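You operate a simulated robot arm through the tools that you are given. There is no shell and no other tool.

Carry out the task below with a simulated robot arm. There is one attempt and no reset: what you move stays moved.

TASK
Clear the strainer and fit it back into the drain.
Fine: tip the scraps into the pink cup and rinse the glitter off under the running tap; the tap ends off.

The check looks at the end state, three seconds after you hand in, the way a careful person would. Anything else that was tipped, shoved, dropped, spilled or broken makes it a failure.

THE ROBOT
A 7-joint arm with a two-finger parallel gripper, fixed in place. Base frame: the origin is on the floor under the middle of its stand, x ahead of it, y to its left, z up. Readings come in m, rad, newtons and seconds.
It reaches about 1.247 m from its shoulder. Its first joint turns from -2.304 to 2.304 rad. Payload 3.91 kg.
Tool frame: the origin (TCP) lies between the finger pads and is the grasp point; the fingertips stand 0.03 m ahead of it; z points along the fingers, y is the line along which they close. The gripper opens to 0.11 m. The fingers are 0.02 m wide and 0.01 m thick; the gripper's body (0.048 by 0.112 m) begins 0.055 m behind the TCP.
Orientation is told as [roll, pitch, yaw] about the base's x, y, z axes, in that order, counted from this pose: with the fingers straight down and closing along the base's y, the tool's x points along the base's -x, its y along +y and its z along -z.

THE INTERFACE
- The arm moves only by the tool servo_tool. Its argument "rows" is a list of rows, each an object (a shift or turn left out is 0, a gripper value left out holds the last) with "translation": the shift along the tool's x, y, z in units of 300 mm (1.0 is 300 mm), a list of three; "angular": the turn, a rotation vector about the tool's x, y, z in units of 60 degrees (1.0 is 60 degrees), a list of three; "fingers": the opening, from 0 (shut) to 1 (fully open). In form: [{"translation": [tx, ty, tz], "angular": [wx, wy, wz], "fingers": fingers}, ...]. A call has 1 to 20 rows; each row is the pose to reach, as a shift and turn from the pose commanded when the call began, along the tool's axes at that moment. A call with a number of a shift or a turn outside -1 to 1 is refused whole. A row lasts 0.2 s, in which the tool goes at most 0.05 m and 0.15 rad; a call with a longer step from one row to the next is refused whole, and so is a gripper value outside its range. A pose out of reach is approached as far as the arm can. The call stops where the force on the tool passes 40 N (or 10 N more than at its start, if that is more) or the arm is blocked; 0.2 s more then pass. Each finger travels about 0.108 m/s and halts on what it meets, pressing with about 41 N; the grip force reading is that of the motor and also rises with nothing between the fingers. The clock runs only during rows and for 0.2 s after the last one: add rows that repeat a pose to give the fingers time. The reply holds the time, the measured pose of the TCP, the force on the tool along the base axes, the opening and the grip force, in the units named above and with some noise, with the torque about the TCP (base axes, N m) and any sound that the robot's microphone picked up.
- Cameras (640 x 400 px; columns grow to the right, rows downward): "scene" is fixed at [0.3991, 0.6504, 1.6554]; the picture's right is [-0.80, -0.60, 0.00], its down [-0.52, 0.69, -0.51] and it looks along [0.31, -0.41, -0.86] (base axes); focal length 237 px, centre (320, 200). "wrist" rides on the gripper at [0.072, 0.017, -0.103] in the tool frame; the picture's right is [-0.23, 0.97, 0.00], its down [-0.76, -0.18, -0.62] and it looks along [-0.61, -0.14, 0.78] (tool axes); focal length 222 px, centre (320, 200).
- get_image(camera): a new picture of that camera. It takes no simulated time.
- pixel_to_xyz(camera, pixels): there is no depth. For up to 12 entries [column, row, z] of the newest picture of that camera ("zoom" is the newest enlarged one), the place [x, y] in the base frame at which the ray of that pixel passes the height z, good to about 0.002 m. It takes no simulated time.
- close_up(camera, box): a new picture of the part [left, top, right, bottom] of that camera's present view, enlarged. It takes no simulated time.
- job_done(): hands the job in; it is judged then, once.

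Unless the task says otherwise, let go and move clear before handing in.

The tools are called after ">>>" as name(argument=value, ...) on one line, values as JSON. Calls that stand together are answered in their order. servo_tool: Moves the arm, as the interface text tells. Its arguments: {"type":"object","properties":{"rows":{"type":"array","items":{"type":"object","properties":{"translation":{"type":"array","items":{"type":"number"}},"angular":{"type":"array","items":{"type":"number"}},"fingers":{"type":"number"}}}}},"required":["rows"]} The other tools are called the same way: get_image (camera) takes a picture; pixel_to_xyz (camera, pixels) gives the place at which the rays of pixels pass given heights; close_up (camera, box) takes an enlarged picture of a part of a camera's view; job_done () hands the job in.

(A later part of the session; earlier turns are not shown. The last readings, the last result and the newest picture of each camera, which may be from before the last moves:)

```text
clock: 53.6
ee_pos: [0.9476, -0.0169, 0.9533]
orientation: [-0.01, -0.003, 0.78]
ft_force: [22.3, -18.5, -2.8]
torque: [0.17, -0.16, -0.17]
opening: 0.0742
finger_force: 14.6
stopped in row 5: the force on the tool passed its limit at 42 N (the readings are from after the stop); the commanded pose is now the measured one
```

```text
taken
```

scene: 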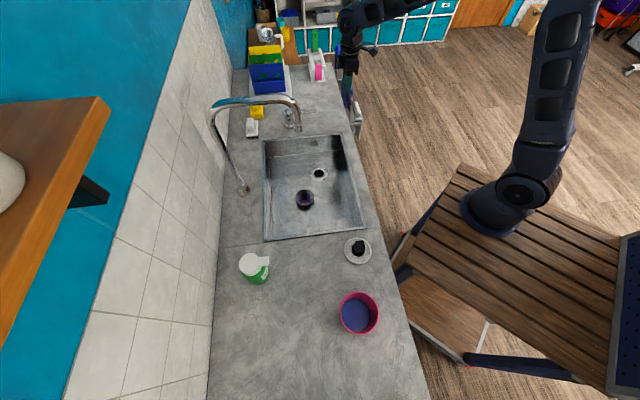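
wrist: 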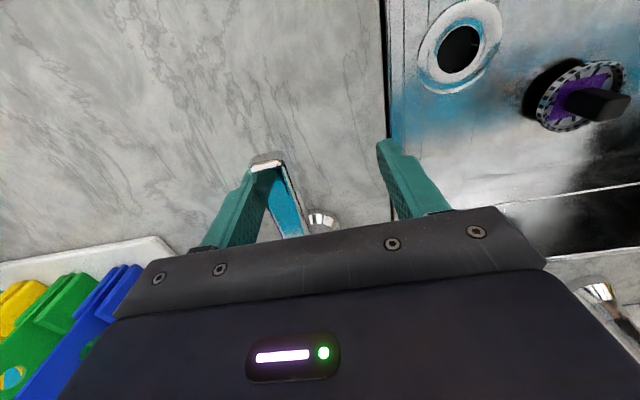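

The lever doesn't move that way (42 N stop), so that's the closed end stop. I'll move back to the centre, reset the opening, and push gently in the other direction (+u).

>>> servo_tool(rows=[{"translation": [0, -0.04, 0], "fingers": 0.545}, {"translation": [0, -0.08, 0], "fingers": 0.545}, {"translation": [0, -0.12, 0], "fingers": 0.545}, {"translation": [0, -0.15, 0], "fingers": 0.545}, {"translation": [0, -0.17, 0], "fingers": 0.545}])

>>> get_image(camera="wrist")

```text
clock: 54.8
ee_pos: [0.9824, -0.0502, 0.9539]
orientation: [-0.007, -0.004, 0.785]
ft_force: [-0.3, -0.5, 0.3]
torque: [0.03, 0.0, 0.0]
opening: 0.0599
finger_force: 0.0
```

```text
taken
```

wrist: 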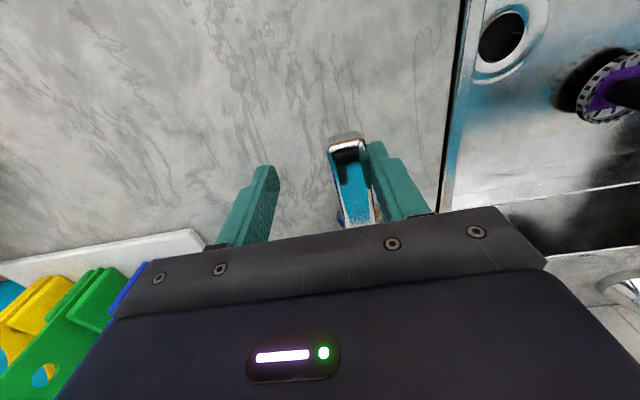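

The −u finger is now just touching the lever's side. I'll push another 3 cm in +u.

>>> servo_tool(rows=[{"translation": [0, -0.025, 0]}, {"translation": [0, -0.05, 0]}, {"translation": [0, -0.075, 0]}, {"translation": [0, -0.1, 0]}, {"translation": [0, -0.1, 0]}])

>>> get_image(camera="wrist")

>>> get_image(camera="scene")

```text
clock: 56.0
ee_pos: [1.0031, -0.071, 0.9536]
orientation: [-0.004, -0.002, 0.783]
ft_force: [0.5, -1.3, 0.2]
torque: [-0.01, 0.01, 0.01]
opening: 0.0599
finger_force: 0.1
```

```text
taken
```

wrist: 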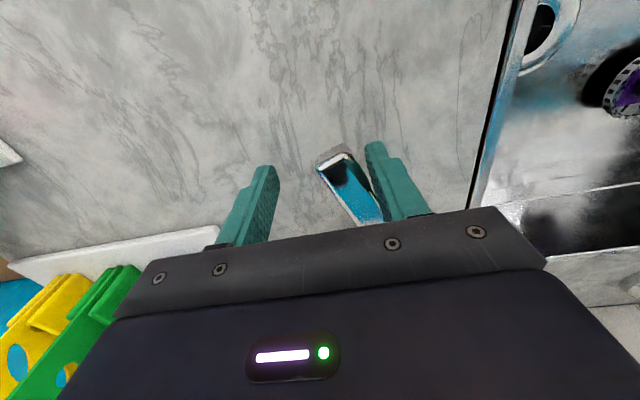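

```text
taken
```

scene: 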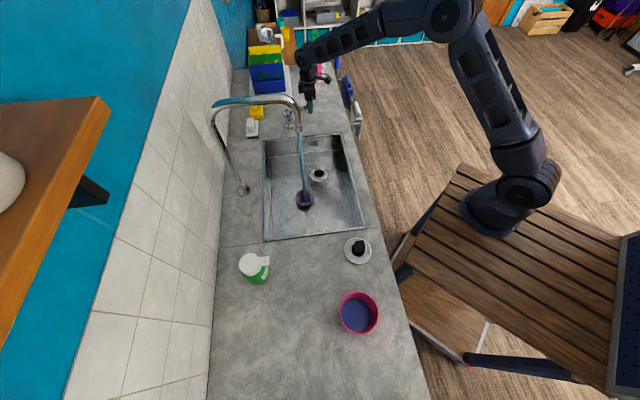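

The lever turned and water is now running: a stream shows in the scene from the outlet (300,130) down to the strainer at (305,200). I'll enlarge it to check where it lands.

>>> close_up(camera="scene", box=[270, 165, 350, 215])

>>> close_up(camera="scene", box=[240, 90, 380, 230])

```text
8.00 times, centred on (310, 190) of scene
```

zoom: 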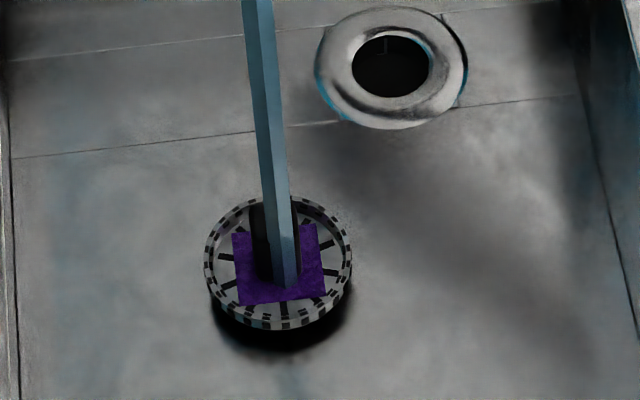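

```text
2.86 times, centred on (310, 160) of scene
```

zoom: 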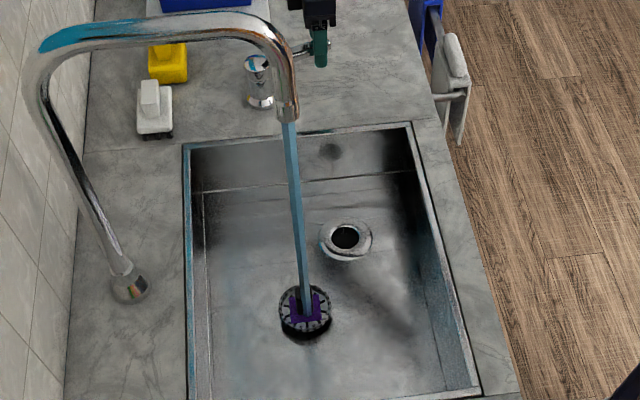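

The stream lands on the glitter patch right beside the knob. I'll hold still for about 3 seconds and check whether the glitter fades.

>>> servo_tool(rows=[{"translation": [0, 0, 0]}, {"translation": [0, 0, 0]}, {"translation": [0, 0, 0]}, {"translation": [0, 0, 0]}, {"translation": [0, 0, 0]}, {"translation": [0, 0, 0]}, {"translation": [0, 0, 0]}, {"translation": [0, 0, 0]}, {"translation": [0, 0, 0]}, {"translation": [0, 0, 0]}, {"translation": [0, 0, 0]}, {"translation": [0, 0, 0]}, {"translation": [0, 0, 0]}, {"translation": [0, 0, 0]}])

>>> close_up(camera="scene", box=[270, 165, 350, 215])

```text
clock: 59.0
ee_pos: [1.0033, -0.071, 0.9535]
orientation: [-0.006, -0.004, 0.784]
ft_force: [0.0, 0.5, -0.8]
torque: [0.0, -0.01, 0.0]
opening: 0.0601
finger_force: 0.0
```

```text
8.00 times, centred on (310, 190) of scene
```

zoom: 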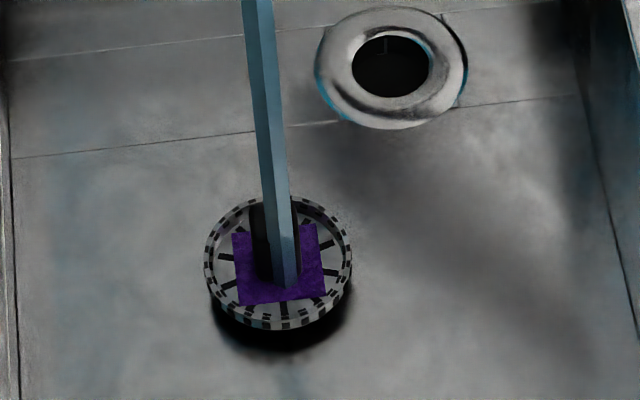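

The patch looks nearly the same after 3 s. I'll wait 4 s more and compare with a tighter enlargement.

>>> close_up(camera="scene", box=[294, 186, 316, 210])

>>> servo_tool(rows=[{"translation": [0, 0, 0]}, {"translation": [0, 0, 0]}, {"translation": [0, 0, 0]}, {"translation": [0, 0, 0]}, {"translation": [0, 0, 0]}, {"translation": [0, 0, 0]}, {"translation": [0, 0, 0]}, {"translation": [0, 0, 0]}, {"translation": [0, 0, 0]}, {"translation": [0, 0, 0]}, {"translation": [0, 0, 0]}, {"translation": [0, 0, 0]}, {"translation": [0, 0, 0]}, {"translation": [0, 0, 0]}, {"translation": [0, 0, 0]}, {"translation": [0, 0, 0]}, {"translation": [0, 0, 0]}, {"translation": [0, 0, 0]}, {"translation": [0, 0, 0]}, {"translation": [0, 0, 0]}])

>>> close_up(camera="scene", box=[294, 186, 316, 210])

```text
16.00 times, centred on (305, 198) of scene
```

zoom: 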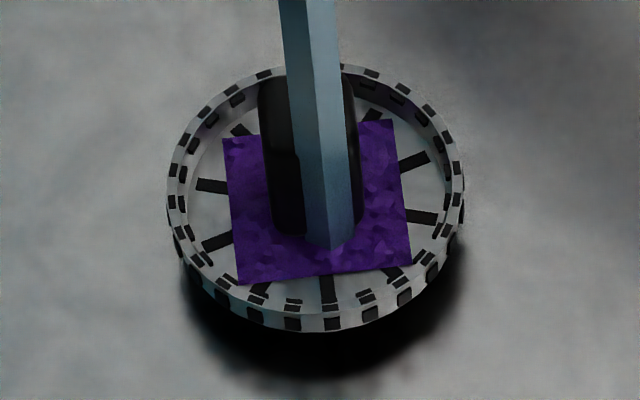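

```text
clock: 63.2
ee_pos: [1.0032, -0.0719, 0.9542]
orientation: [-0.007, -0.003, 0.784]
ft_force: [-0.9, -1.0, 0.4]
torque: [-0.02, -0.02, -0.01]
opening: 0.06
finger_force: 0.0
```

```text
16.00 times, centred on (305, 198) of scene
```

zoom: 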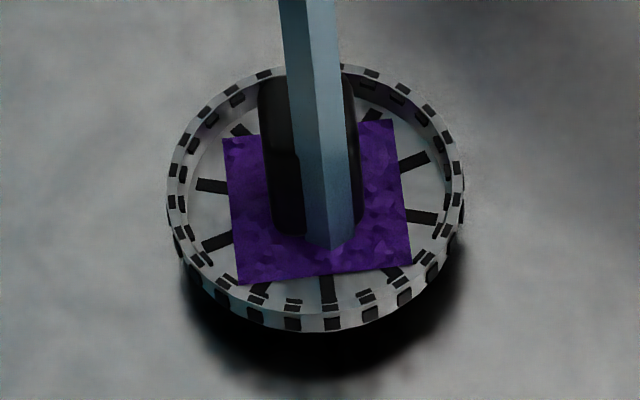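

There's no change after 7 s. The lever is only about 18° open, so the flow may be too weak. I'll swing it further, to roughly 50°, turning the hand with it so the fingers keep straddling the bar.

>>> servo_tool(rows=[{"translation": [-0.019, -0.02, 0], "angular": [0, 0, -0.119]}, {"translation": [-0.038, -0.04, 0], "angular": [0, 0, -0.238]}, {"translation": [-0.058, -0.06, 0], "angular": [0, 0, -0.357]}, {"translation": [-0.08, -0.083, 0], "angular": [0, 0, -0.476]}, {"translation": [-0.104, -0.108, 0], "angular": [0, 0, -0.595]}, {"translation": [-0.128, -0.133, 0], "angular": [0, 0, -0.714]}, {"translation": [-0.152, -0.158, 0], "angular": [0, 0, -0.833]}, {"translation": [-0.152, -0.158, 0], "angular": [0, 0, -0.833]}])

>>> get_image(camera="wrist")

>>> close_up(camera="scene", box=[240, 50, 380, 230])

>>> close_up(camera="scene", box=[294, 186, 316, 210])

```text
clock: 65.0
ee_pos: [1.0697, -0.0721, 0.9547]
orientation: [-0.007, 0.003, 1.656]
ft_force: [-0.4, -0.2, 0.3]
torque: [-0.02, -0.01, 0.0]
opening: 0.06
finger_force: 0.0
```

```text
taken
```

wrist: 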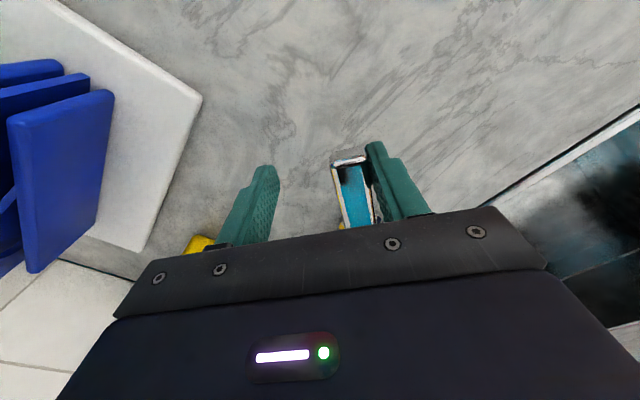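

```text
2.22 times, centred on (310, 140) of scene
```

zoom: 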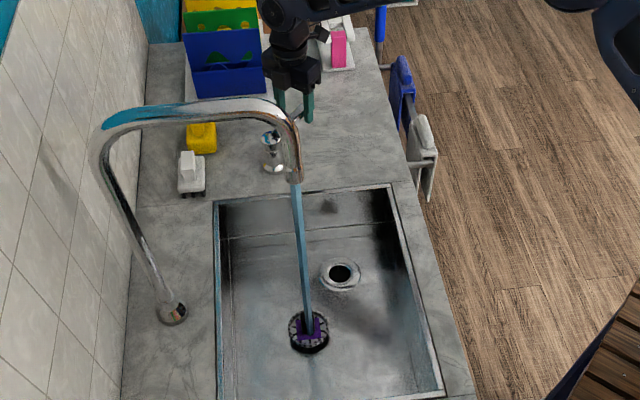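

```text
16.00 times, centred on (305, 198) of scene
```

zoom: 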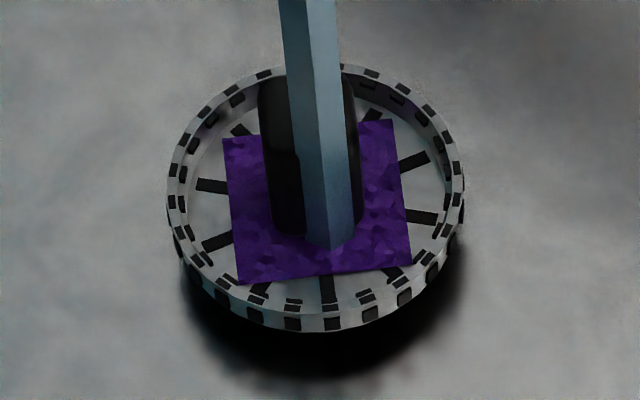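

The lever is now at about 48° and the stream looks the same width. I'll wait another 4 s and compare the patch again.

>>> servo_tool(rows=[{"translation": [0, 0, 0]}, {"translation": [0, 0, 0]}, {"translation": [0, 0, 0]}, {"translation": [0, 0, 0]}, {"translation": [0, 0, 0]}, {"translation": [0, 0, 0]}, {"translation": [0, 0, 0]}, {"translation": [0, 0, 0]}, {"translation": [0, 0, 0]}, {"translation": [0, 0, 0]}, {"translation": [0, 0, 0]}, {"translation": [0, 0, 0]}, {"translation": [0, 0, 0]}, {"translation": [0, 0, 0]}, {"translation": [0, 0, 0]}, {"translation": [0, 0, 0]}, {"translation": [0, 0, 0]}, {"translation": [0, 0, 0]}, {"translation": [0, 0, 0]}, {"translation": [0, 0, 0]}])

>>> close_up(camera="scene", box=[294, 186, 316, 210])

>>> close_up(camera="scene", box=[280, 100, 330, 220])

```text
clock: 69.2
ee_pos: [1.0686, -0.0722, 0.9552]
orientation: [-0.006, 0.001, 1.657]
ft_force: [1.3, 0.1, -0.7]
torque: [-0.03, -0.02, 0.02]
opening: 0.0598
finger_force: 0.2
```

```text
16.00 times, centred on (305, 198) of scene
```

zoom: 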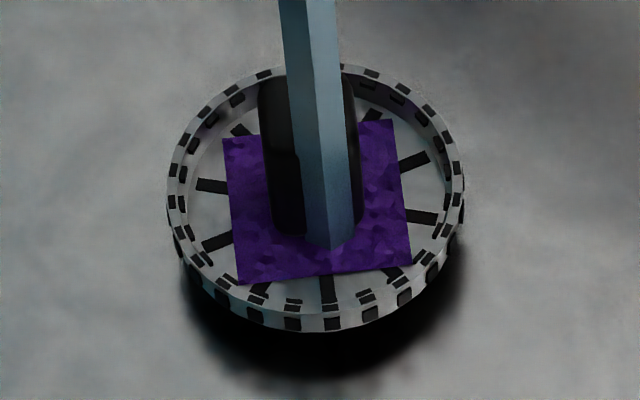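

```text
3.33 times, centred on (305, 160) of scene
```

zoom: 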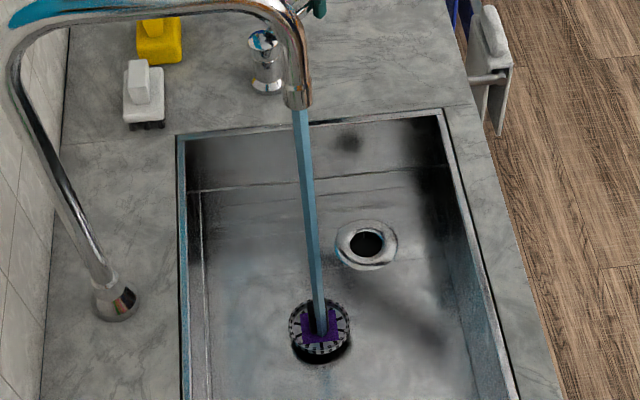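

Still no visible change after 13 s, so rinsing may need the strainer moved or tilted in the stream. I'll leave the lever open, lift clear, and look at the stream's landing spot from the robot side.

>>> servo_tool(rows=[{"translation": [0, 0, -0.1]}, {"translation": [0, 0, -0.24]}, {"translation": [0, 0, -0.38]}, {"translation": [0, 0, -0.5]}, {"translation": [0, 0, -0.6]}, {"translation": [0, 0, -0.6]}])

>>> get_image(camera="scene")

>>> close_up(camera="scene", box=[265, 85, 345, 140])

```text
clock: 70.6
ee_pos: [1.0672, -0.0714, 1.135]
orientation: [-0.008, 0.003, 1.655]
ft_force: [0.0, 1.3, 1.2]
torque: [0.02, 0.0, 0.01]
opening: 0.0596
finger_force: 0.1
```

```text
taken
```

scene: 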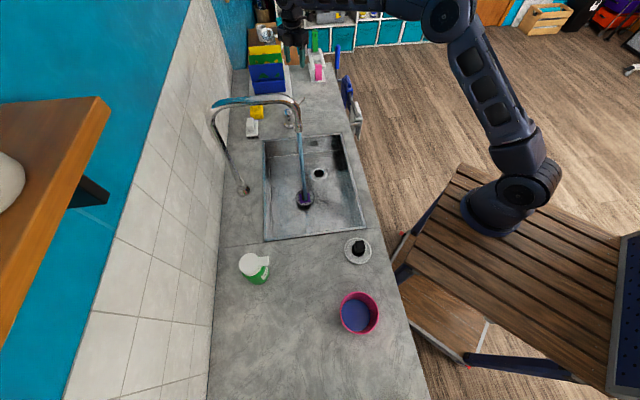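

```text
7.27 times, centred on (305, 112) of scene
```

zoom: 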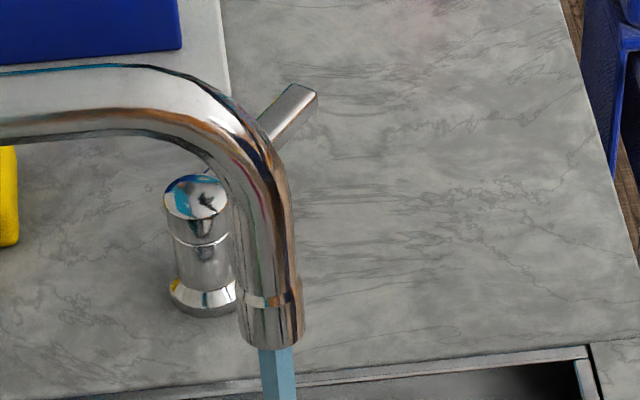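

The lever is at about 48° and the water is running steadily into the strainer. I'll swing back to the front of the counter, restoring the 45° yaw.

>>> servo_tool(rows=[{"translation": [0, 0.09, 0], "angular": [0, 0, 0.119]}, {"translation": [0, 0.19, 0], "angular": [0, 0, 0.238]}, {"translation": [0, 0.29, 0], "angular": [0, 0, 0.357]}, {"translation": [0, 0.39, 0], "angular": [0, 0, 0.476]}, {"translation": [0, 0.49, 0], "angular": [0, 0, 0.595]}, {"translation": [0, 0.59, 0], "angular": [0, 0, 0.714]}, {"translation": [0, 0.674, 0], "angular": [0, 0, 0.833]}, {"translation": [0, 0.674, 0], "angular": [0, 0, 0.833]}])

```text
clock: 72.4
ee_pos: [0.8664, -0.0902, 1.1339]
orientation: [-0.008, -0.005, 0.782]
ft_force: [0.6, -1.1, 0.4]
torque: [-0.03, 0.02, -0.01]
opening: 0.0599
finger_force: 0.1
```

I'm back at yaw 45° in front of the sink. I'll move left to look at the strainer and stream from the robot side.

>>> servo_tool(rows=[{"translation": [0, 0.1, 0]}, {"translation": [0, 0.24, 0]}, {"translation": [0, 0.38, 0.03]}, {"translation": [0, 0.52, 0.08]}, {"translation": [0, 0.65, 0.14]}, {"translation": [-0.03, 0.78, 0.2]}, {"translation": [-0.06, 0.88, 0.27]}, {"translation": [-0.09, 0.96, 0.35]}, {"translation": [-0.104, 1.0, 0.447]}, {"translation": [-0.104, 1.0, 0.447]}])

>>> get_image(camera="wrist")

>>> close_up(camera="wrist", box=[300, 135, 370, 205])

```text
clock: 74.6
ee_pos: [0.6781, 0.1446, 0.9966]
orientation: [-0.007, -0.004, 0.782]
ft_force: [0.0, -0.5, 0.3]
torque: [0.0, -0.02, -0.03]
opening: 0.0604
finger_force: 0.0
```

```text
taken
```

wrist: 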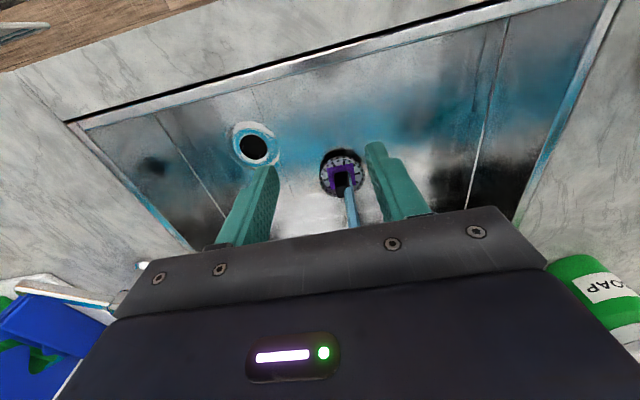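

```text
5.71 times, centred on (335, 170) of wrist
```

zoom: 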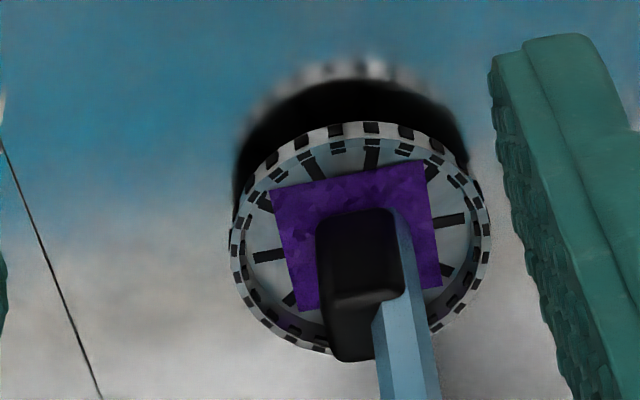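

From the robot side the stream runs down the −u face of the knob onto the patch, and no glitter has gone. I'll grip the knob again with the hand leaning back about 35° towards the robot, so the strainer can be moved and tilted in the stream. First I'll tilt and get into position.

>>> servo_tool(rows=[{"translation": [-0.05, 0.002, 0.02], "angular": [0, -0.1, 0], "fingers": 0.41}, {"translation": [-0.11, 0.004, 0.04], "angular": [0, -0.2, 0], "fingers": 0.41}, {"translation": [-0.18, 0.006, 0.06], "angular": [0, -0.3, 0], "fingers": 0.41}, {"translation": [-0.26, 0.008, 0.09], "angular": [0, -0.4, 0], "fingers": 0.41}, {"translation": [-0.33, 0.01, 0.12], "angular": [0, -0.5, 0], "fingers": 0.41}, {"translation": [-0.394, 0.014, 0.155], "angular": [0, -0.583, 0], "fingers": 0.41}, {"translation": [-0.394, 0.014, 0.155], "angular": [0, -0.583, 0], "fingers": 0.41}])

>>> get_image(camera="wrist")

>>> get_image(camera="scene")

```text
clock: 76.2
ee_pos: [0.7605, 0.2307, 0.9517]
orientation: [-0.008, -0.615, 0.787]
ft_force: [-0.2, 0.3, 0.3]
torque: [-0.01, 0.04, -0.02]
opening: 0.0449
finger_force: 0.0
```

```text
taken
```

wrist: 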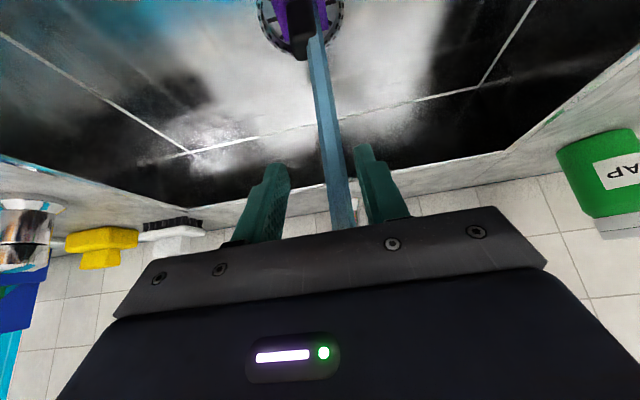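

```text
taken
```

scene: 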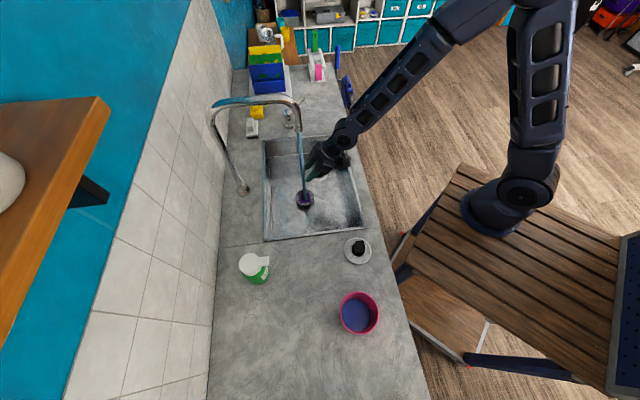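

The stream and the fingers are both in view (stream down to (320,30)), and the hand leans clear of the spout. I'll lower inside the sink and then slide diagonally so that the fingers straddle the knob.

>>> servo_tool(rows=[{"translation": [0.068, 0.002, 0.097]}, {"translation": [0.136, 0.004, 0.194]}, {"translation": [0.204, 0.005, 0.291]}, {"translation": [0.208, 0.005, 0.35]}, {"translation": [0.211, 0.005, 0.41]}, {"translation": [0.215, 0.005, 0.479]}, {"translation": [0.215, 0.005, 0.479]}])

>>> get_image(camera="wrist")

>>> close_up(camera="scene", box=[270, 150, 350, 220])

```text
clock: 77.8
ee_pos: [0.7794, 0.2534, 0.7976]
orientation: [-0.008, -0.614, 0.788]
ft_force: [-0.6, -0.9, 5.3]
torque: [0.0, 0.0, -0.02]
opening: 0.0455
finger_force: 0.6
```

```text
taken
```

wrist: 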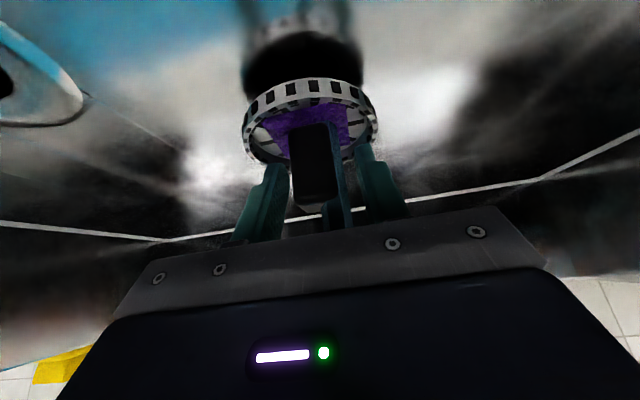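

```text
5.71 times, centred on (310, 185) of scene
```

zoom: 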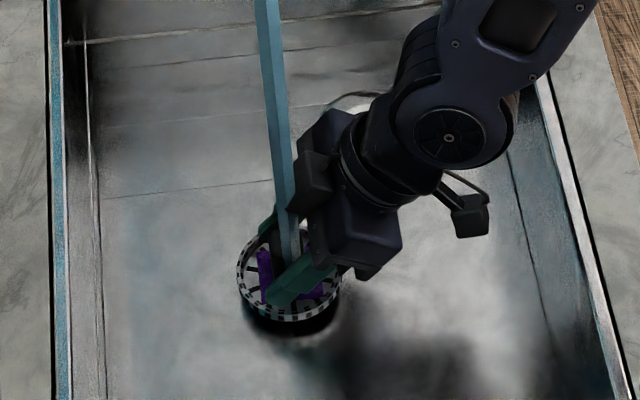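

The fingers straddle the knob with light contact (5 N). I'll back off 3 mm and close on the knob.

>>> servo_tool(rows=[{"translation": [0, 0, -0.01], "fingers": 0.41}, {"translation": [0, 0, -0.01], "fingers": 0.3}, {"translation": [0, 0, -0.01], "fingers": 0.15}, {"translation": [0, 0, -0.01], "fingers": 0.1}, {"translation": [0, 0, -0.01], "fingers": 0.1}])

>>> get_image(camera="wrist")

>>> close_up(camera="scene", box=[280, 170, 340, 220])

```text
clock: 79.0
ee_pos: [0.7791, 0.2524, 0.7997]
orientation: [-0.006, -0.613, 0.787]
ft_force: [-0.1, 0.3, 0.1]
torque: [-0.02, -0.03, 0.01]
opening: 0.0253
finger_force: 41.1
```

```text
taken
```

wrist: 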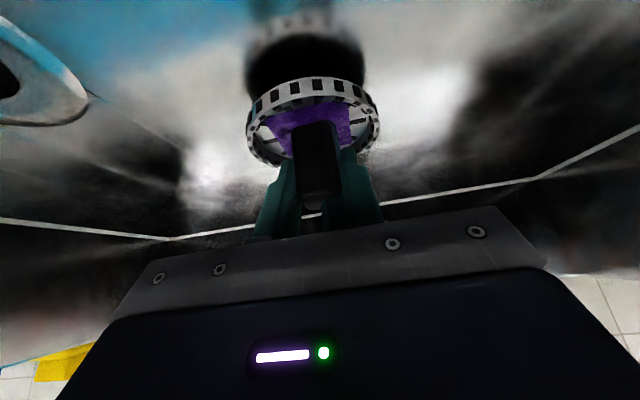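

```text
8.00 times, centred on (310, 195) of scene
```

zoom: 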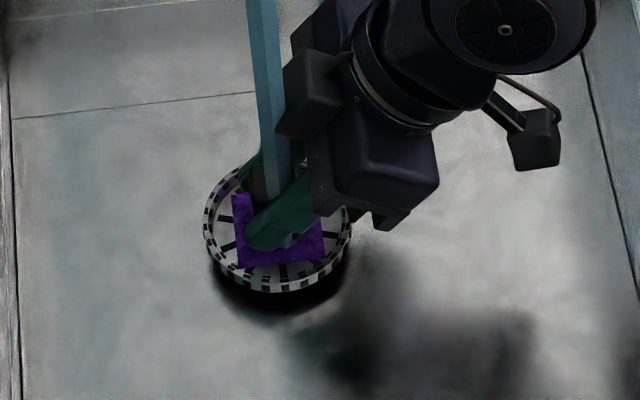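

The knob is gripped with the strainer level. I'll lift it 4 cm and shift it so that the stream lands on the wall side (+v) of the knob, away from the fingers.

>>> servo_tool(rows=[{"translation": [-0.01, 0.0, -0.03]}, {"translation": [-0.02, 0.015, -0.07]}, {"translation": [-0.025, 0.035, -0.11]}, {"translation": [-0.027, 0.056, -0.144]}, {"translation": [-0.027, 0.056, -0.144]}])

>>> close_up(camera="scene", box=[280, 165, 340, 215])

>>> get_image(camera="wrist")

```text
clock: 80.2
ee_pos: [0.7531, 0.2518, 0.8395]
orientation: [-0.006, -0.614, 0.787]
ft_force: [0.3, 0.4, -1.2]
torque: [0.0, 0.02, -0.02]
opening: 0.0253
finger_force: 40.6
```

```text
8.00 times, centred on (310, 190) of scene
```

zoom: 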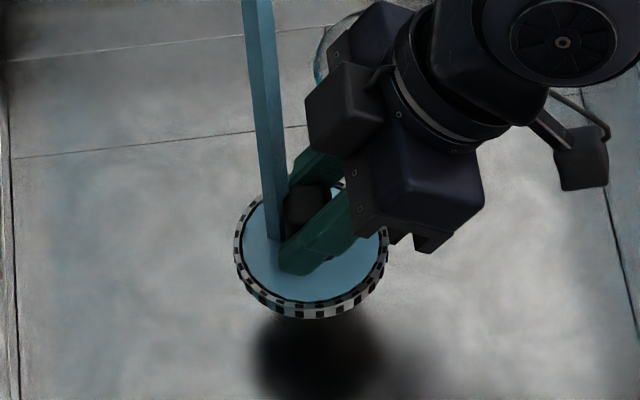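

```text
taken
```

wrist: 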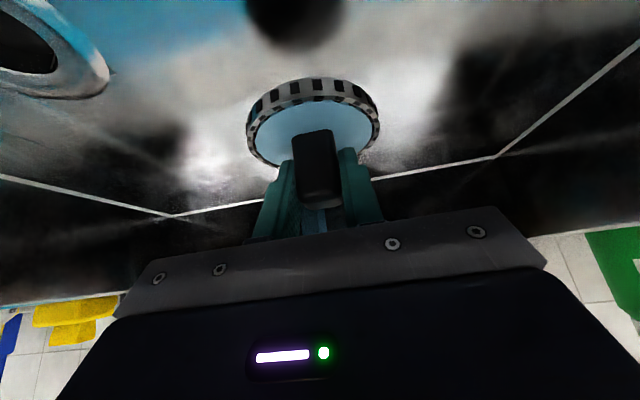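

When held here the dish fills with water: a light blue surface now covers the floor at (300,250) in the zoom. I'll keep it in the stream for 2 s and watch.

>>> servo_tool(rows=[{"translation": [0, 0, 0]}, {"translation": [0, 0, 0]}, {"translation": [0, 0, 0]}, {"translation": [0, 0, 0]}, {"translation": [0, 0, 0]}, {"translation": [0, 0, 0]}, {"translation": [0, 0, 0]}, {"translation": [0, 0, 0]}, {"translation": [0, 0, 0]}, {"translation": [0, 0, 0]}])

>>> close_up(camera="scene", box=[280, 165, 340, 215])

>>> close_up(camera="wrist", box=[235, 65, 395, 215])

```text
clock: 82.4
ee_pos: [0.7537, 0.2525, 0.8395]
orientation: [-0.008, -0.614, 0.786]
ft_force: [0.8, 0.2, -0.2]
torque: [-0.03, 0.0, -0.01]
opening: 0.0255
finger_force: 41.1
```

```text
8.00 times, centred on (310, 190) of scene
```

zoom: 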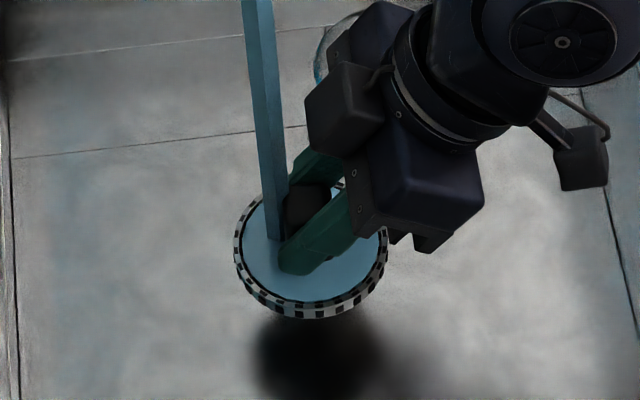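

```text
2.67 times, centred on (315, 140) of wrist
```

zoom: 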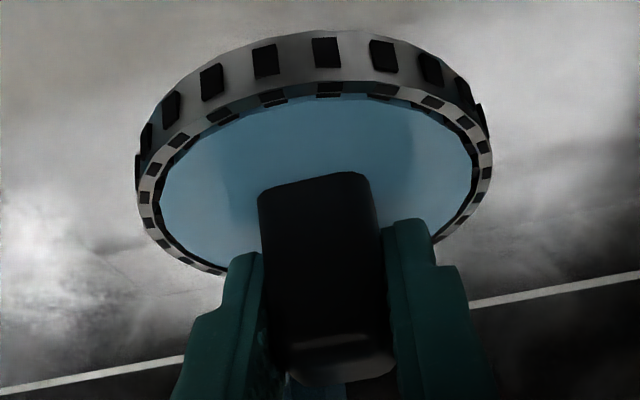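

The dish is brim-full of opaque water, so I can't see the glitter. I'll move it out of the stream towards the drain side and see whether the water drains.

>>> servo_tool(rows=[{"translation": [0, -0.06, 0]}, {"translation": [0, -0.15, 0]}, {"translation": [0, -0.25, 0]}, {"translation": [0, -0.33, 0]}, {"translation": [0, -0.33, 0]}, {"translation": [0, -0.33, 0]}, {"translation": [0, -0.33, 0]}])

>>> close_up(camera="scene", box=[280, 130, 360, 200])

>>> close_up(camera="wrist", box=[235, 65, 395, 215])

```text
clock: 84.0
ee_pos: [0.824, 0.1815, 0.8391]
orientation: [-0.007, -0.615, 0.787]
ft_force: [0.3, 0.2, -1.6]
torque: [-0.02, 0.02, 0.01]
opening: 0.0252
finger_force: 41.0
```

```text
5.71 times, centred on (320, 165) of scene
```

zoom: 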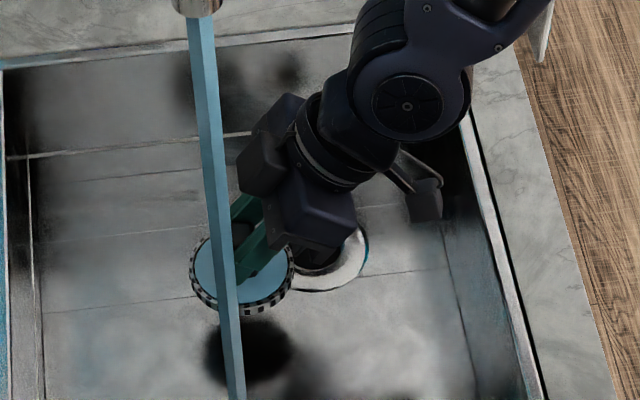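

```text
2.67 times, centred on (315, 140) of wrist
```

zoom: 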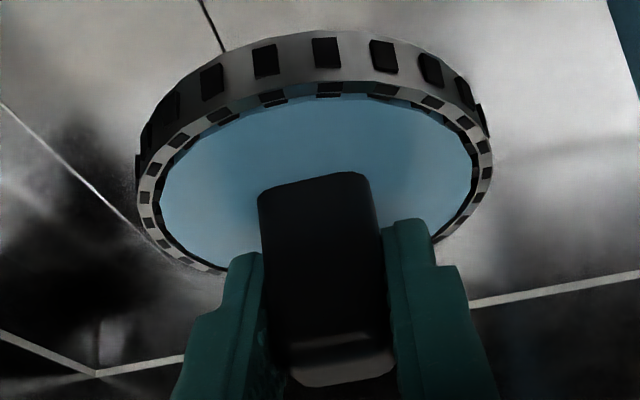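

The water stays in the dish, so it has to be tipped out and won't drain away. For a steep tip, and for refitting, I need an upright grip. I'll set the strainer down level here, between the stream and the drain, and regrip it vertically.

>>> servo_tool(rows=[{"translation": [0.02, 0, 0.028]}, {"translation": [0.04, 0, 0.056]}, {"translation": [0.055, 0, 0.079]}, {"translation": [0.065, 0, 0.093]}, {"translation": [0.069, 0, 0.098]}, {"translation": [0.069, 0, 0.098]}])

>>> close_up(camera="scene", box=[280, 130, 360, 200])

```text
clock: 85.4
ee_pos: [0.8229, 0.1815, 0.8035]
orientation: [-0.007, -0.613, 0.787]
ft_force: [0.3, -0.3, -0.6]
torque: [0.0, 0.01, 0.0]
opening: 0.0256
finger_force: 41.1
```

```text
5.71 times, centred on (320, 165) of scene
```

zoom: 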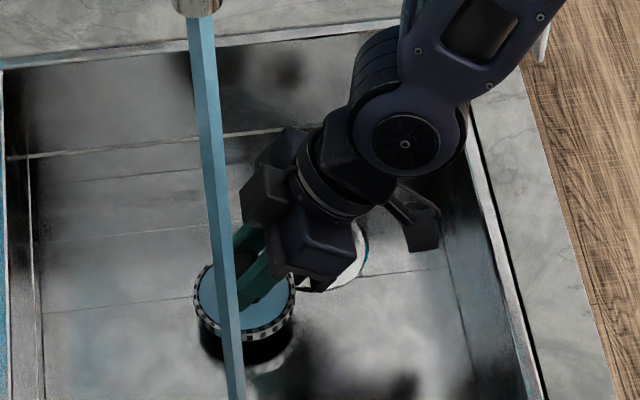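

I'm almost at the standing height (TCP 0.7997 when gripped). I'll lower the last few millimetres while watching the force.

>>> servo_tool(rows=[{"translation": [0.003, 0, 0.0045]}, {"translation": [0.0057, 0, 0.0082]}, {"translation": [0.0076, 0, 0.0108]}, {"translation": [0.0076, 0, 0.0108]}])

```text
clock: 86.4
ee_pos: [0.8237, 0.1809, 0.7993]
orientation: [-0.007, -0.613, 0.788]
ft_force: [0.3, 0.0, -1.0]
torque: [0.01, 0.01, -0.01]
opening: 0.0252
finger_force: 40.8
```

No contact yet at 0.7993. I'll go down another 1–2 mm.

>>> servo_tool(rows=[{"translation": [0.0019, 0, 0.0027]}, {"translation": [0.0038, 0, 0.0054]}, {"translation": [0.0038, 0, 0.0054]}])

```text
clock: 87.2
ee_pos: [0.8235, 0.1814, 0.7985]
orientation: [-0.01, -0.616, 0.789]
ft_force: [-4.6, -2.1, 20.4]
torque: [0.01, 0.43, 0.07]
opening: 0.0257
finger_force: 41.2
```

The stem is on the floor (20 N). I'll ease off 1 mm and open the fingers to 45 mm.

>>> servo_tool(rows=[{"translation": [-0.002, 0, -0.003]}, {"translation": [-0.002, 0, -0.003], "fingers": 0.3}, {"translation": [-0.002, 0, -0.003], "fingers": 0.38}, {"translation": [-0.002, 0, -0.003], "fingers": 0.41}, {"translation": [-0.002, 0, -0.003], "fingers": 0.41}])

>>> close_up(camera="scene", box=[280, 130, 360, 200])

```text
clock: 88.4
ee_pos: [0.8244, 0.1804, 0.7988]
orientation: [-0.007, -0.614, 0.787]
ft_force: [-0.4, -0.1, -0.2]
torque: [-0.01, 0.01, 0.01]
opening: 0.0449
finger_force: 0.0
```

```text
5.71 times, centred on (320, 165) of scene
```

zoom: 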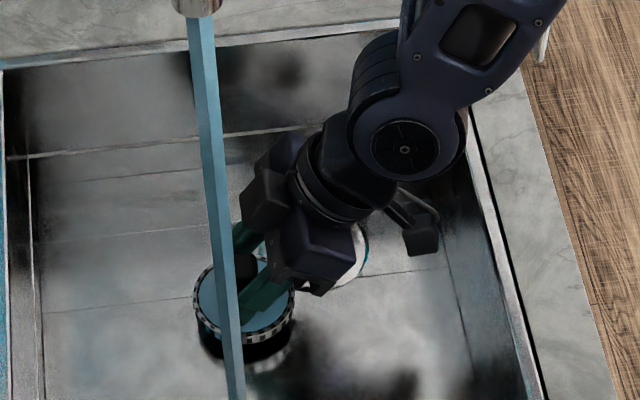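

The strainer stands free again. I'll raise straight up, then turn the hand vertical above the knob.

>>> servo_tool(rows=[{"translation": [-0.06, 0, -0.085]}, {"translation": [-0.13, 0, -0.185]}, {"translation": [-0.191, 0, -0.273]}, {"translation": [-0.191, 0, -0.273], "angular": [0, 0.12, 0]}, {"translation": [-0.191, 0, -0.273], "angular": [0, 0.24, 0]}, {"translation": [-0.191, 0, -0.273], "angular": [0, 0.36, 0]}, {"translation": [-0.191, 0, -0.273], "angular": [0, 0.48, 0]}, {"translation": [-0.191, 0, -0.273], "angular": [0, 0.585, 0]}, {"translation": [-0.191, 0, -0.273], "angular": [0, 0.585, 0]}])

>>> get_image(camera="wrist")

>>> close_up(camera="scene", box=[260, 100, 370, 210])

```text
clock: 90.4
ee_pos: [0.8227, 0.1796, 0.8988]
orientation: [-0.007, -0.001, 0.784]
ft_force: [-0.3, -1.1, 0.0]
torque: [0.02, 0.02, 0.01]
opening: 0.045
finger_force: 0.2
```

```text
taken
```

wrist: 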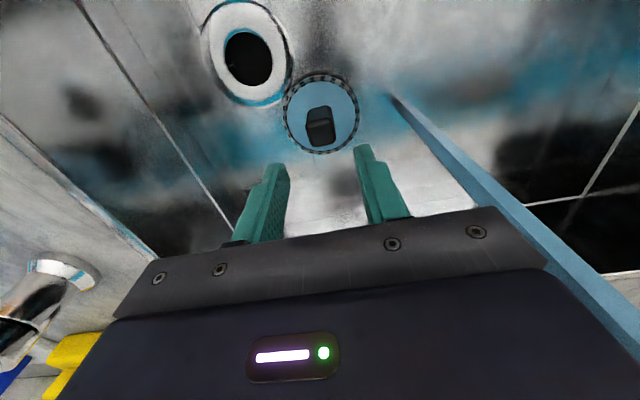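

```text
3.64 times, centred on (315, 155) of scene
```

zoom: 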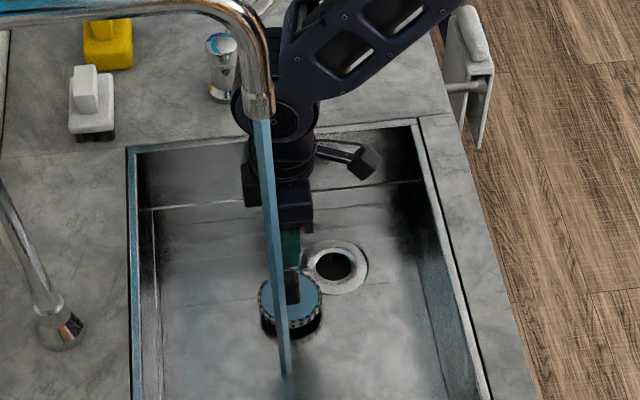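

The strainer is directly below the hand and full of water; the stream falls clear on the right. I'll check the knob's position at (320,133).

>>> close_up(camera="wrist", box=[280, 70, 360, 160])

>>> pixel_to_xyz(camera="wrist", pixels=[[320, 135, 0.812], [320, 132, 0.812], [321, 113, 0.77]])

```text
4.44 times, centred on (320, 115) of wrist
```

zoom: 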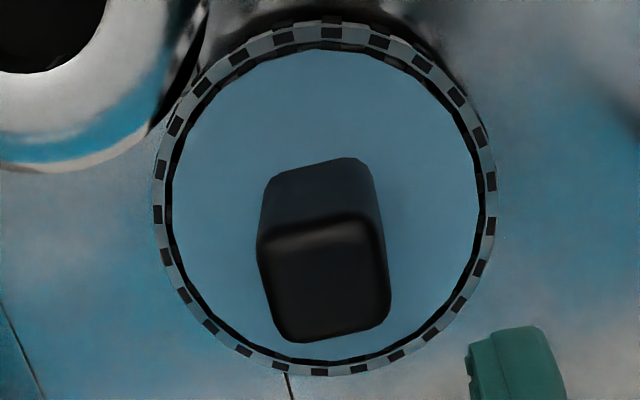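

```text
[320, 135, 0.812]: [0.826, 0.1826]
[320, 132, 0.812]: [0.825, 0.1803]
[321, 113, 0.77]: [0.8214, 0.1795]
```

The knob is at about (0.825, 0.181), within 3 mm of the TCP. I'll descend vertically to z ≈ 0.803 and grip.

>>> servo_tool(rows=[{"translation": [-0.009, -0.002, 0.09]}, {"translation": [-0.009, -0.002, 0.18]}, {"translation": [-0.009, -0.002, 0.26]}, {"translation": [-0.009, -0.002, 0.3]}, {"translation": [-0.009, -0.002, 0.317]}, {"translation": [-0.009, -0.002, 0.317], "fingers": 0.3}, {"translation": [-0.009, -0.002, 0.317], "fingers": 0.15}, {"translation": [-0.009, -0.002, 0.317], "fingers": 0.1}, {"translation": [-0.009, -0.002, 0.317], "fingers": 0.1}])

>>> get_image(camera="wrist")

```text
clock: 92.4
ee_pos: [0.8258, 0.1819, 0.8033]
orientation: [-0.006, -0.001, 0.783]
ft_force: [0.0, 0.8, -0.3]
torque: [-0.02, 0.0, -0.05]
opening: 0.0254
finger_force: 41.1
```

```text
taken
```

wrist: 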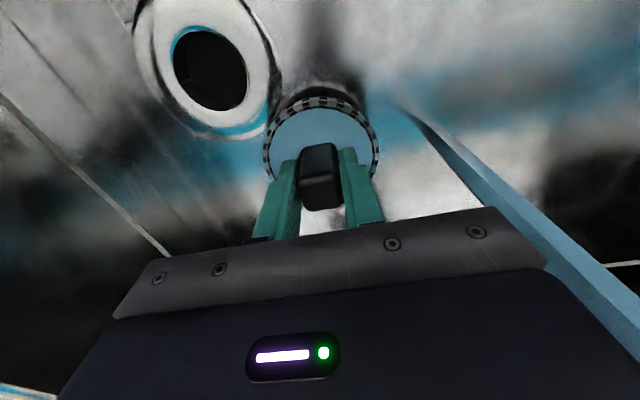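

The knob is gripped vertically with the strainer full. I'll lift, move over the drain (away from the spout), and rise to z ≈ 1.08 to tip the rinse water into the sink.

>>> servo_tool(rows=[{"translation": [0, 0, -0.05]}, {"translation": [0.03, -0.04, -0.12]}, {"translation": [0.07, -0.1, -0.2]}, {"translation": [0.11, -0.15, -0.3]}, {"translation": [0.142, -0.199, -0.4]}, {"translation": [0.142, -0.199, -0.52]}, {"translation": [0.142, -0.199, -0.64]}, {"translation": [0.142, -0.199, -0.76]}, {"translation": [0.142, -0.199, -0.86]}, {"translation": [0.142, -0.199, -0.923]}, {"translation": [0.142, -0.199, -0.923]}])

>>> close_up(camera="scene", box=[240, 50, 400, 210])

>>> get_image(camera="wrist")

```text
clock: 94.8
ee_pos: [0.8381, 0.1103, 1.0812]
orientation: [-0.005, -0.001, 0.783]
ft_force: [0.2, 0.8, -1.6]
torque: [0.0, 0.02, -0.05]
opening: 0.0253
finger_force: 41.3
```

```text
2.50 times, centred on (320, 130) of scene
```

zoom: 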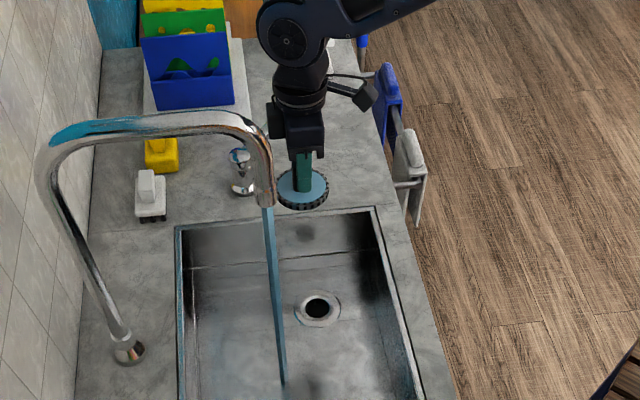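

```text
taken
```

wrist: 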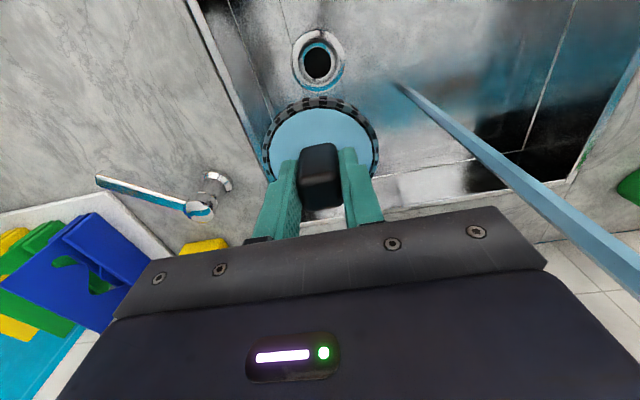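

The full strainer is level above the drain. I'll tip it towards the robot by 60° so that it pours into the sink.

>>> servo_tool(rows=[{"translation": [0.009, 0, 0], "angular": [0, -0.125, 0]}, {"translation": [0.018, 0, 0], "angular": [0, -0.25, 0]}, {"translation": [0.027, 0, 0], "angular": [0, -0.375, 0]}, {"translation": [0.036, 0, 0], "angular": [0, -0.5, 0]}, {"translation": [0.045, 0, 0], "angular": [0, -0.625, 0]}, {"translation": [0.054, 0, 0], "angular": [0, -0.75, 0]}, {"translation": [0.063, 0, 0], "angular": [0, -0.875, 0]}, {"translation": [0.072, 0, 0], "angular": [0, -1.0, 0]}, {"translation": [0.072, 0, 0], "angular": [0, -1.0, 0]}])

>>> get_image(camera="wrist")

>>> close_up(camera="scene", box=[240, 50, 400, 210])

```text
clock: 96.8
ee_pos: [0.8215, 0.0937, 1.0824]
orientation: [-0.014, -1.049, 0.794]
ft_force: [0.3, -0.1, -0.8]
torque: [-0.03, -0.01, 0.0]
opening: 0.0252
finger_force: 41.2
```

```text
taken
```

wrist: 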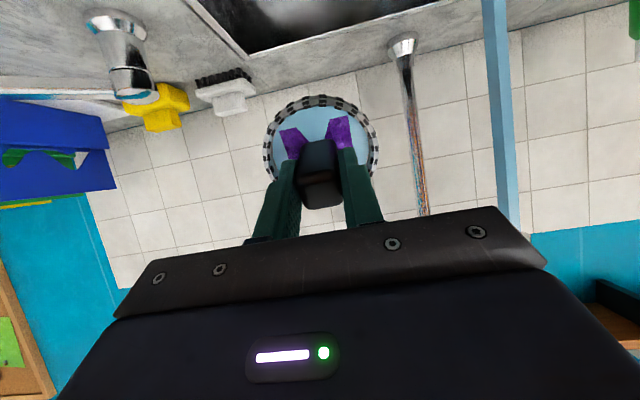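

```text
2.50 times, centred on (320, 130) of scene
```

zoom: 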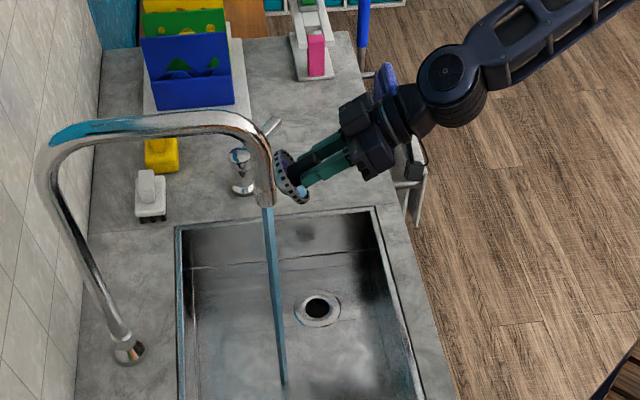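

The water is pouring off and the purple glitter is still on the floor of the dish, so soaking alone didn't remove it. I'll tip further to about 105° to empty the dish and inspect the patch.

>>> servo_tool(rows=[{"translation": [0, 0, 0]}, {"translation": [0, 0, 0]}, {"translation": [0.0115, 0, -0.02], "angular": [0, -0.125, 0]}, {"translation": [0.0225, 0, -0.039], "angular": [0, -0.25, 0]}, {"translation": [0.0327, 0, -0.0566], "angular": [0, -0.375, 0]}, {"translation": [0.0422, 0, -0.073], "angular": [0, -0.5, 0]}, {"translation": [0.0507, 0, -0.0878], "angular": [0, -0.625, 0]}, {"translation": [0.0578, 0, -0.1], "angular": [0, -0.75, 0]}, {"translation": [0.0578, 0, -0.1], "angular": [0, -0.75, 0]}, {"translation": [0.0578, 0, -0.1], "angular": [0, -0.75, 0]}, {"translation": [0.0578, 0, -0.1], "angular": [0, -0.75, 0]}])

>>> close_up(camera="wrist", box=[250, 80, 395, 195])

>>> get_image(camera="scene")

```text
clock: 99.2
ee_pos: [0.796, 0.0704, 1.0816]
orientation: [-3.119, -1.308, -2.382]
ft_force: [-0.4, 0.0, -0.7]
torque: [-0.03, 0.03, 0.02]
opening: 0.0253
finger_force: 41.1
```

```text
3.48 times, centred on (322, 138) of wrist
```

zoom: 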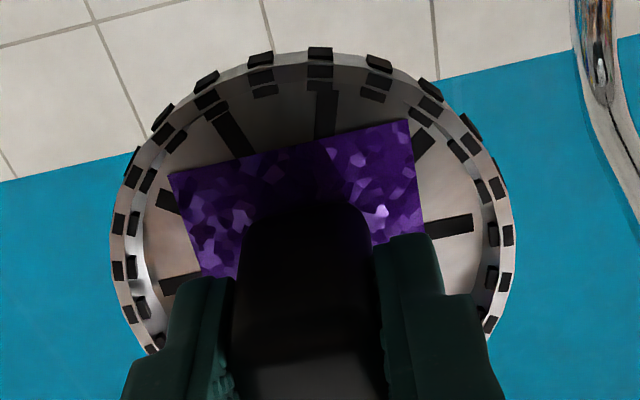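

```text
taken
```

scene: 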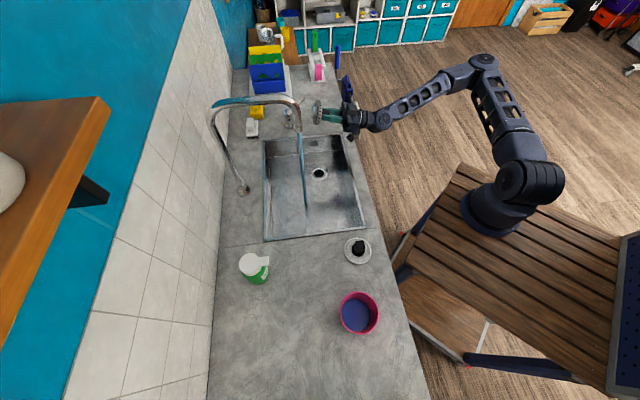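

The dish is empty and the glitter square is intact, so it probably needs the stream running across it with the dish tilted so the water flows off. I'll turn back to a 45° tilt at z ≈ 0.98, still to the side of the stream.

>>> servo_tool(rows=[{"translation": [0.05, 0, 0.022], "angular": [0, 0.125, 0]}, {"translation": [0.1, 0, 0.044], "angular": [0, 0.25, 0]}, {"translation": [0.15, 0, 0.066], "angular": [0, 0.375, 0]}, {"translation": [0.2, 0, 0.088], "angular": [0, 0.5, 0]}, {"translation": [0.25, 0, 0.11], "angular": [0, 0.625, 0]}, {"translation": [0.3, 0, 0.132], "angular": [0, 0.75, 0]}, {"translation": [0.35, 0, 0.154], "angular": [0, 0.875, 0]}, {"translation": [0.3976, 0, 0.175], "angular": [0, 1.0, 0]}, {"translation": [0.3976, 0, 0.175], "angular": [0, 1.0, 0]}])

>>> close_up(camera="scene", box=[240, 70, 400, 210])

>>> get_image(camera="wrist")

```text
clock: 101.2
ee_pos: [0.8544, 0.1292, 0.9798]
orientation: [-0.009, -0.785, 0.789]
ft_force: [1.2, 0.4, 0.5]
torque: [-0.04, -0.02, -0.02]
opening: 0.0253
finger_force: 41.3
```

```text
2.86 times, centred on (320, 140) of scene
```

zoom: 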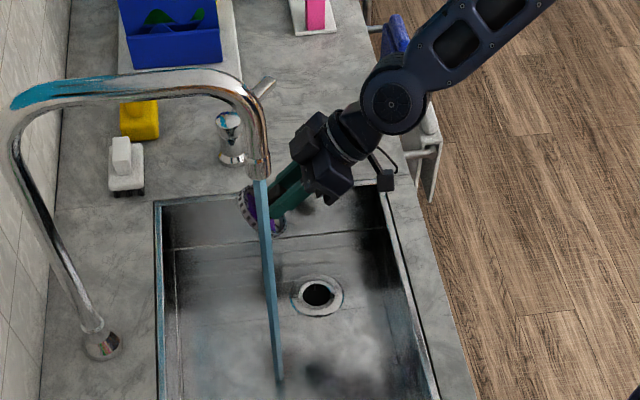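

```text
taken
```

wrist: 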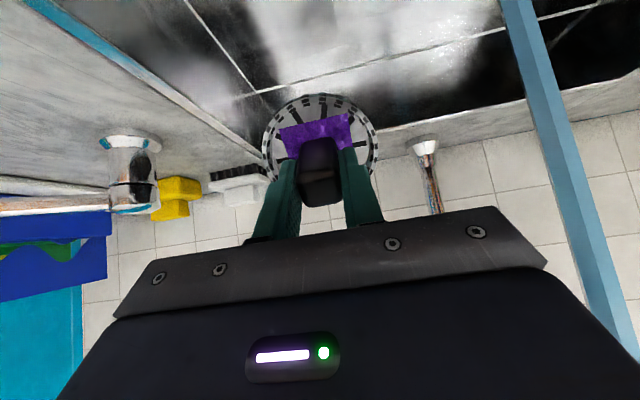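

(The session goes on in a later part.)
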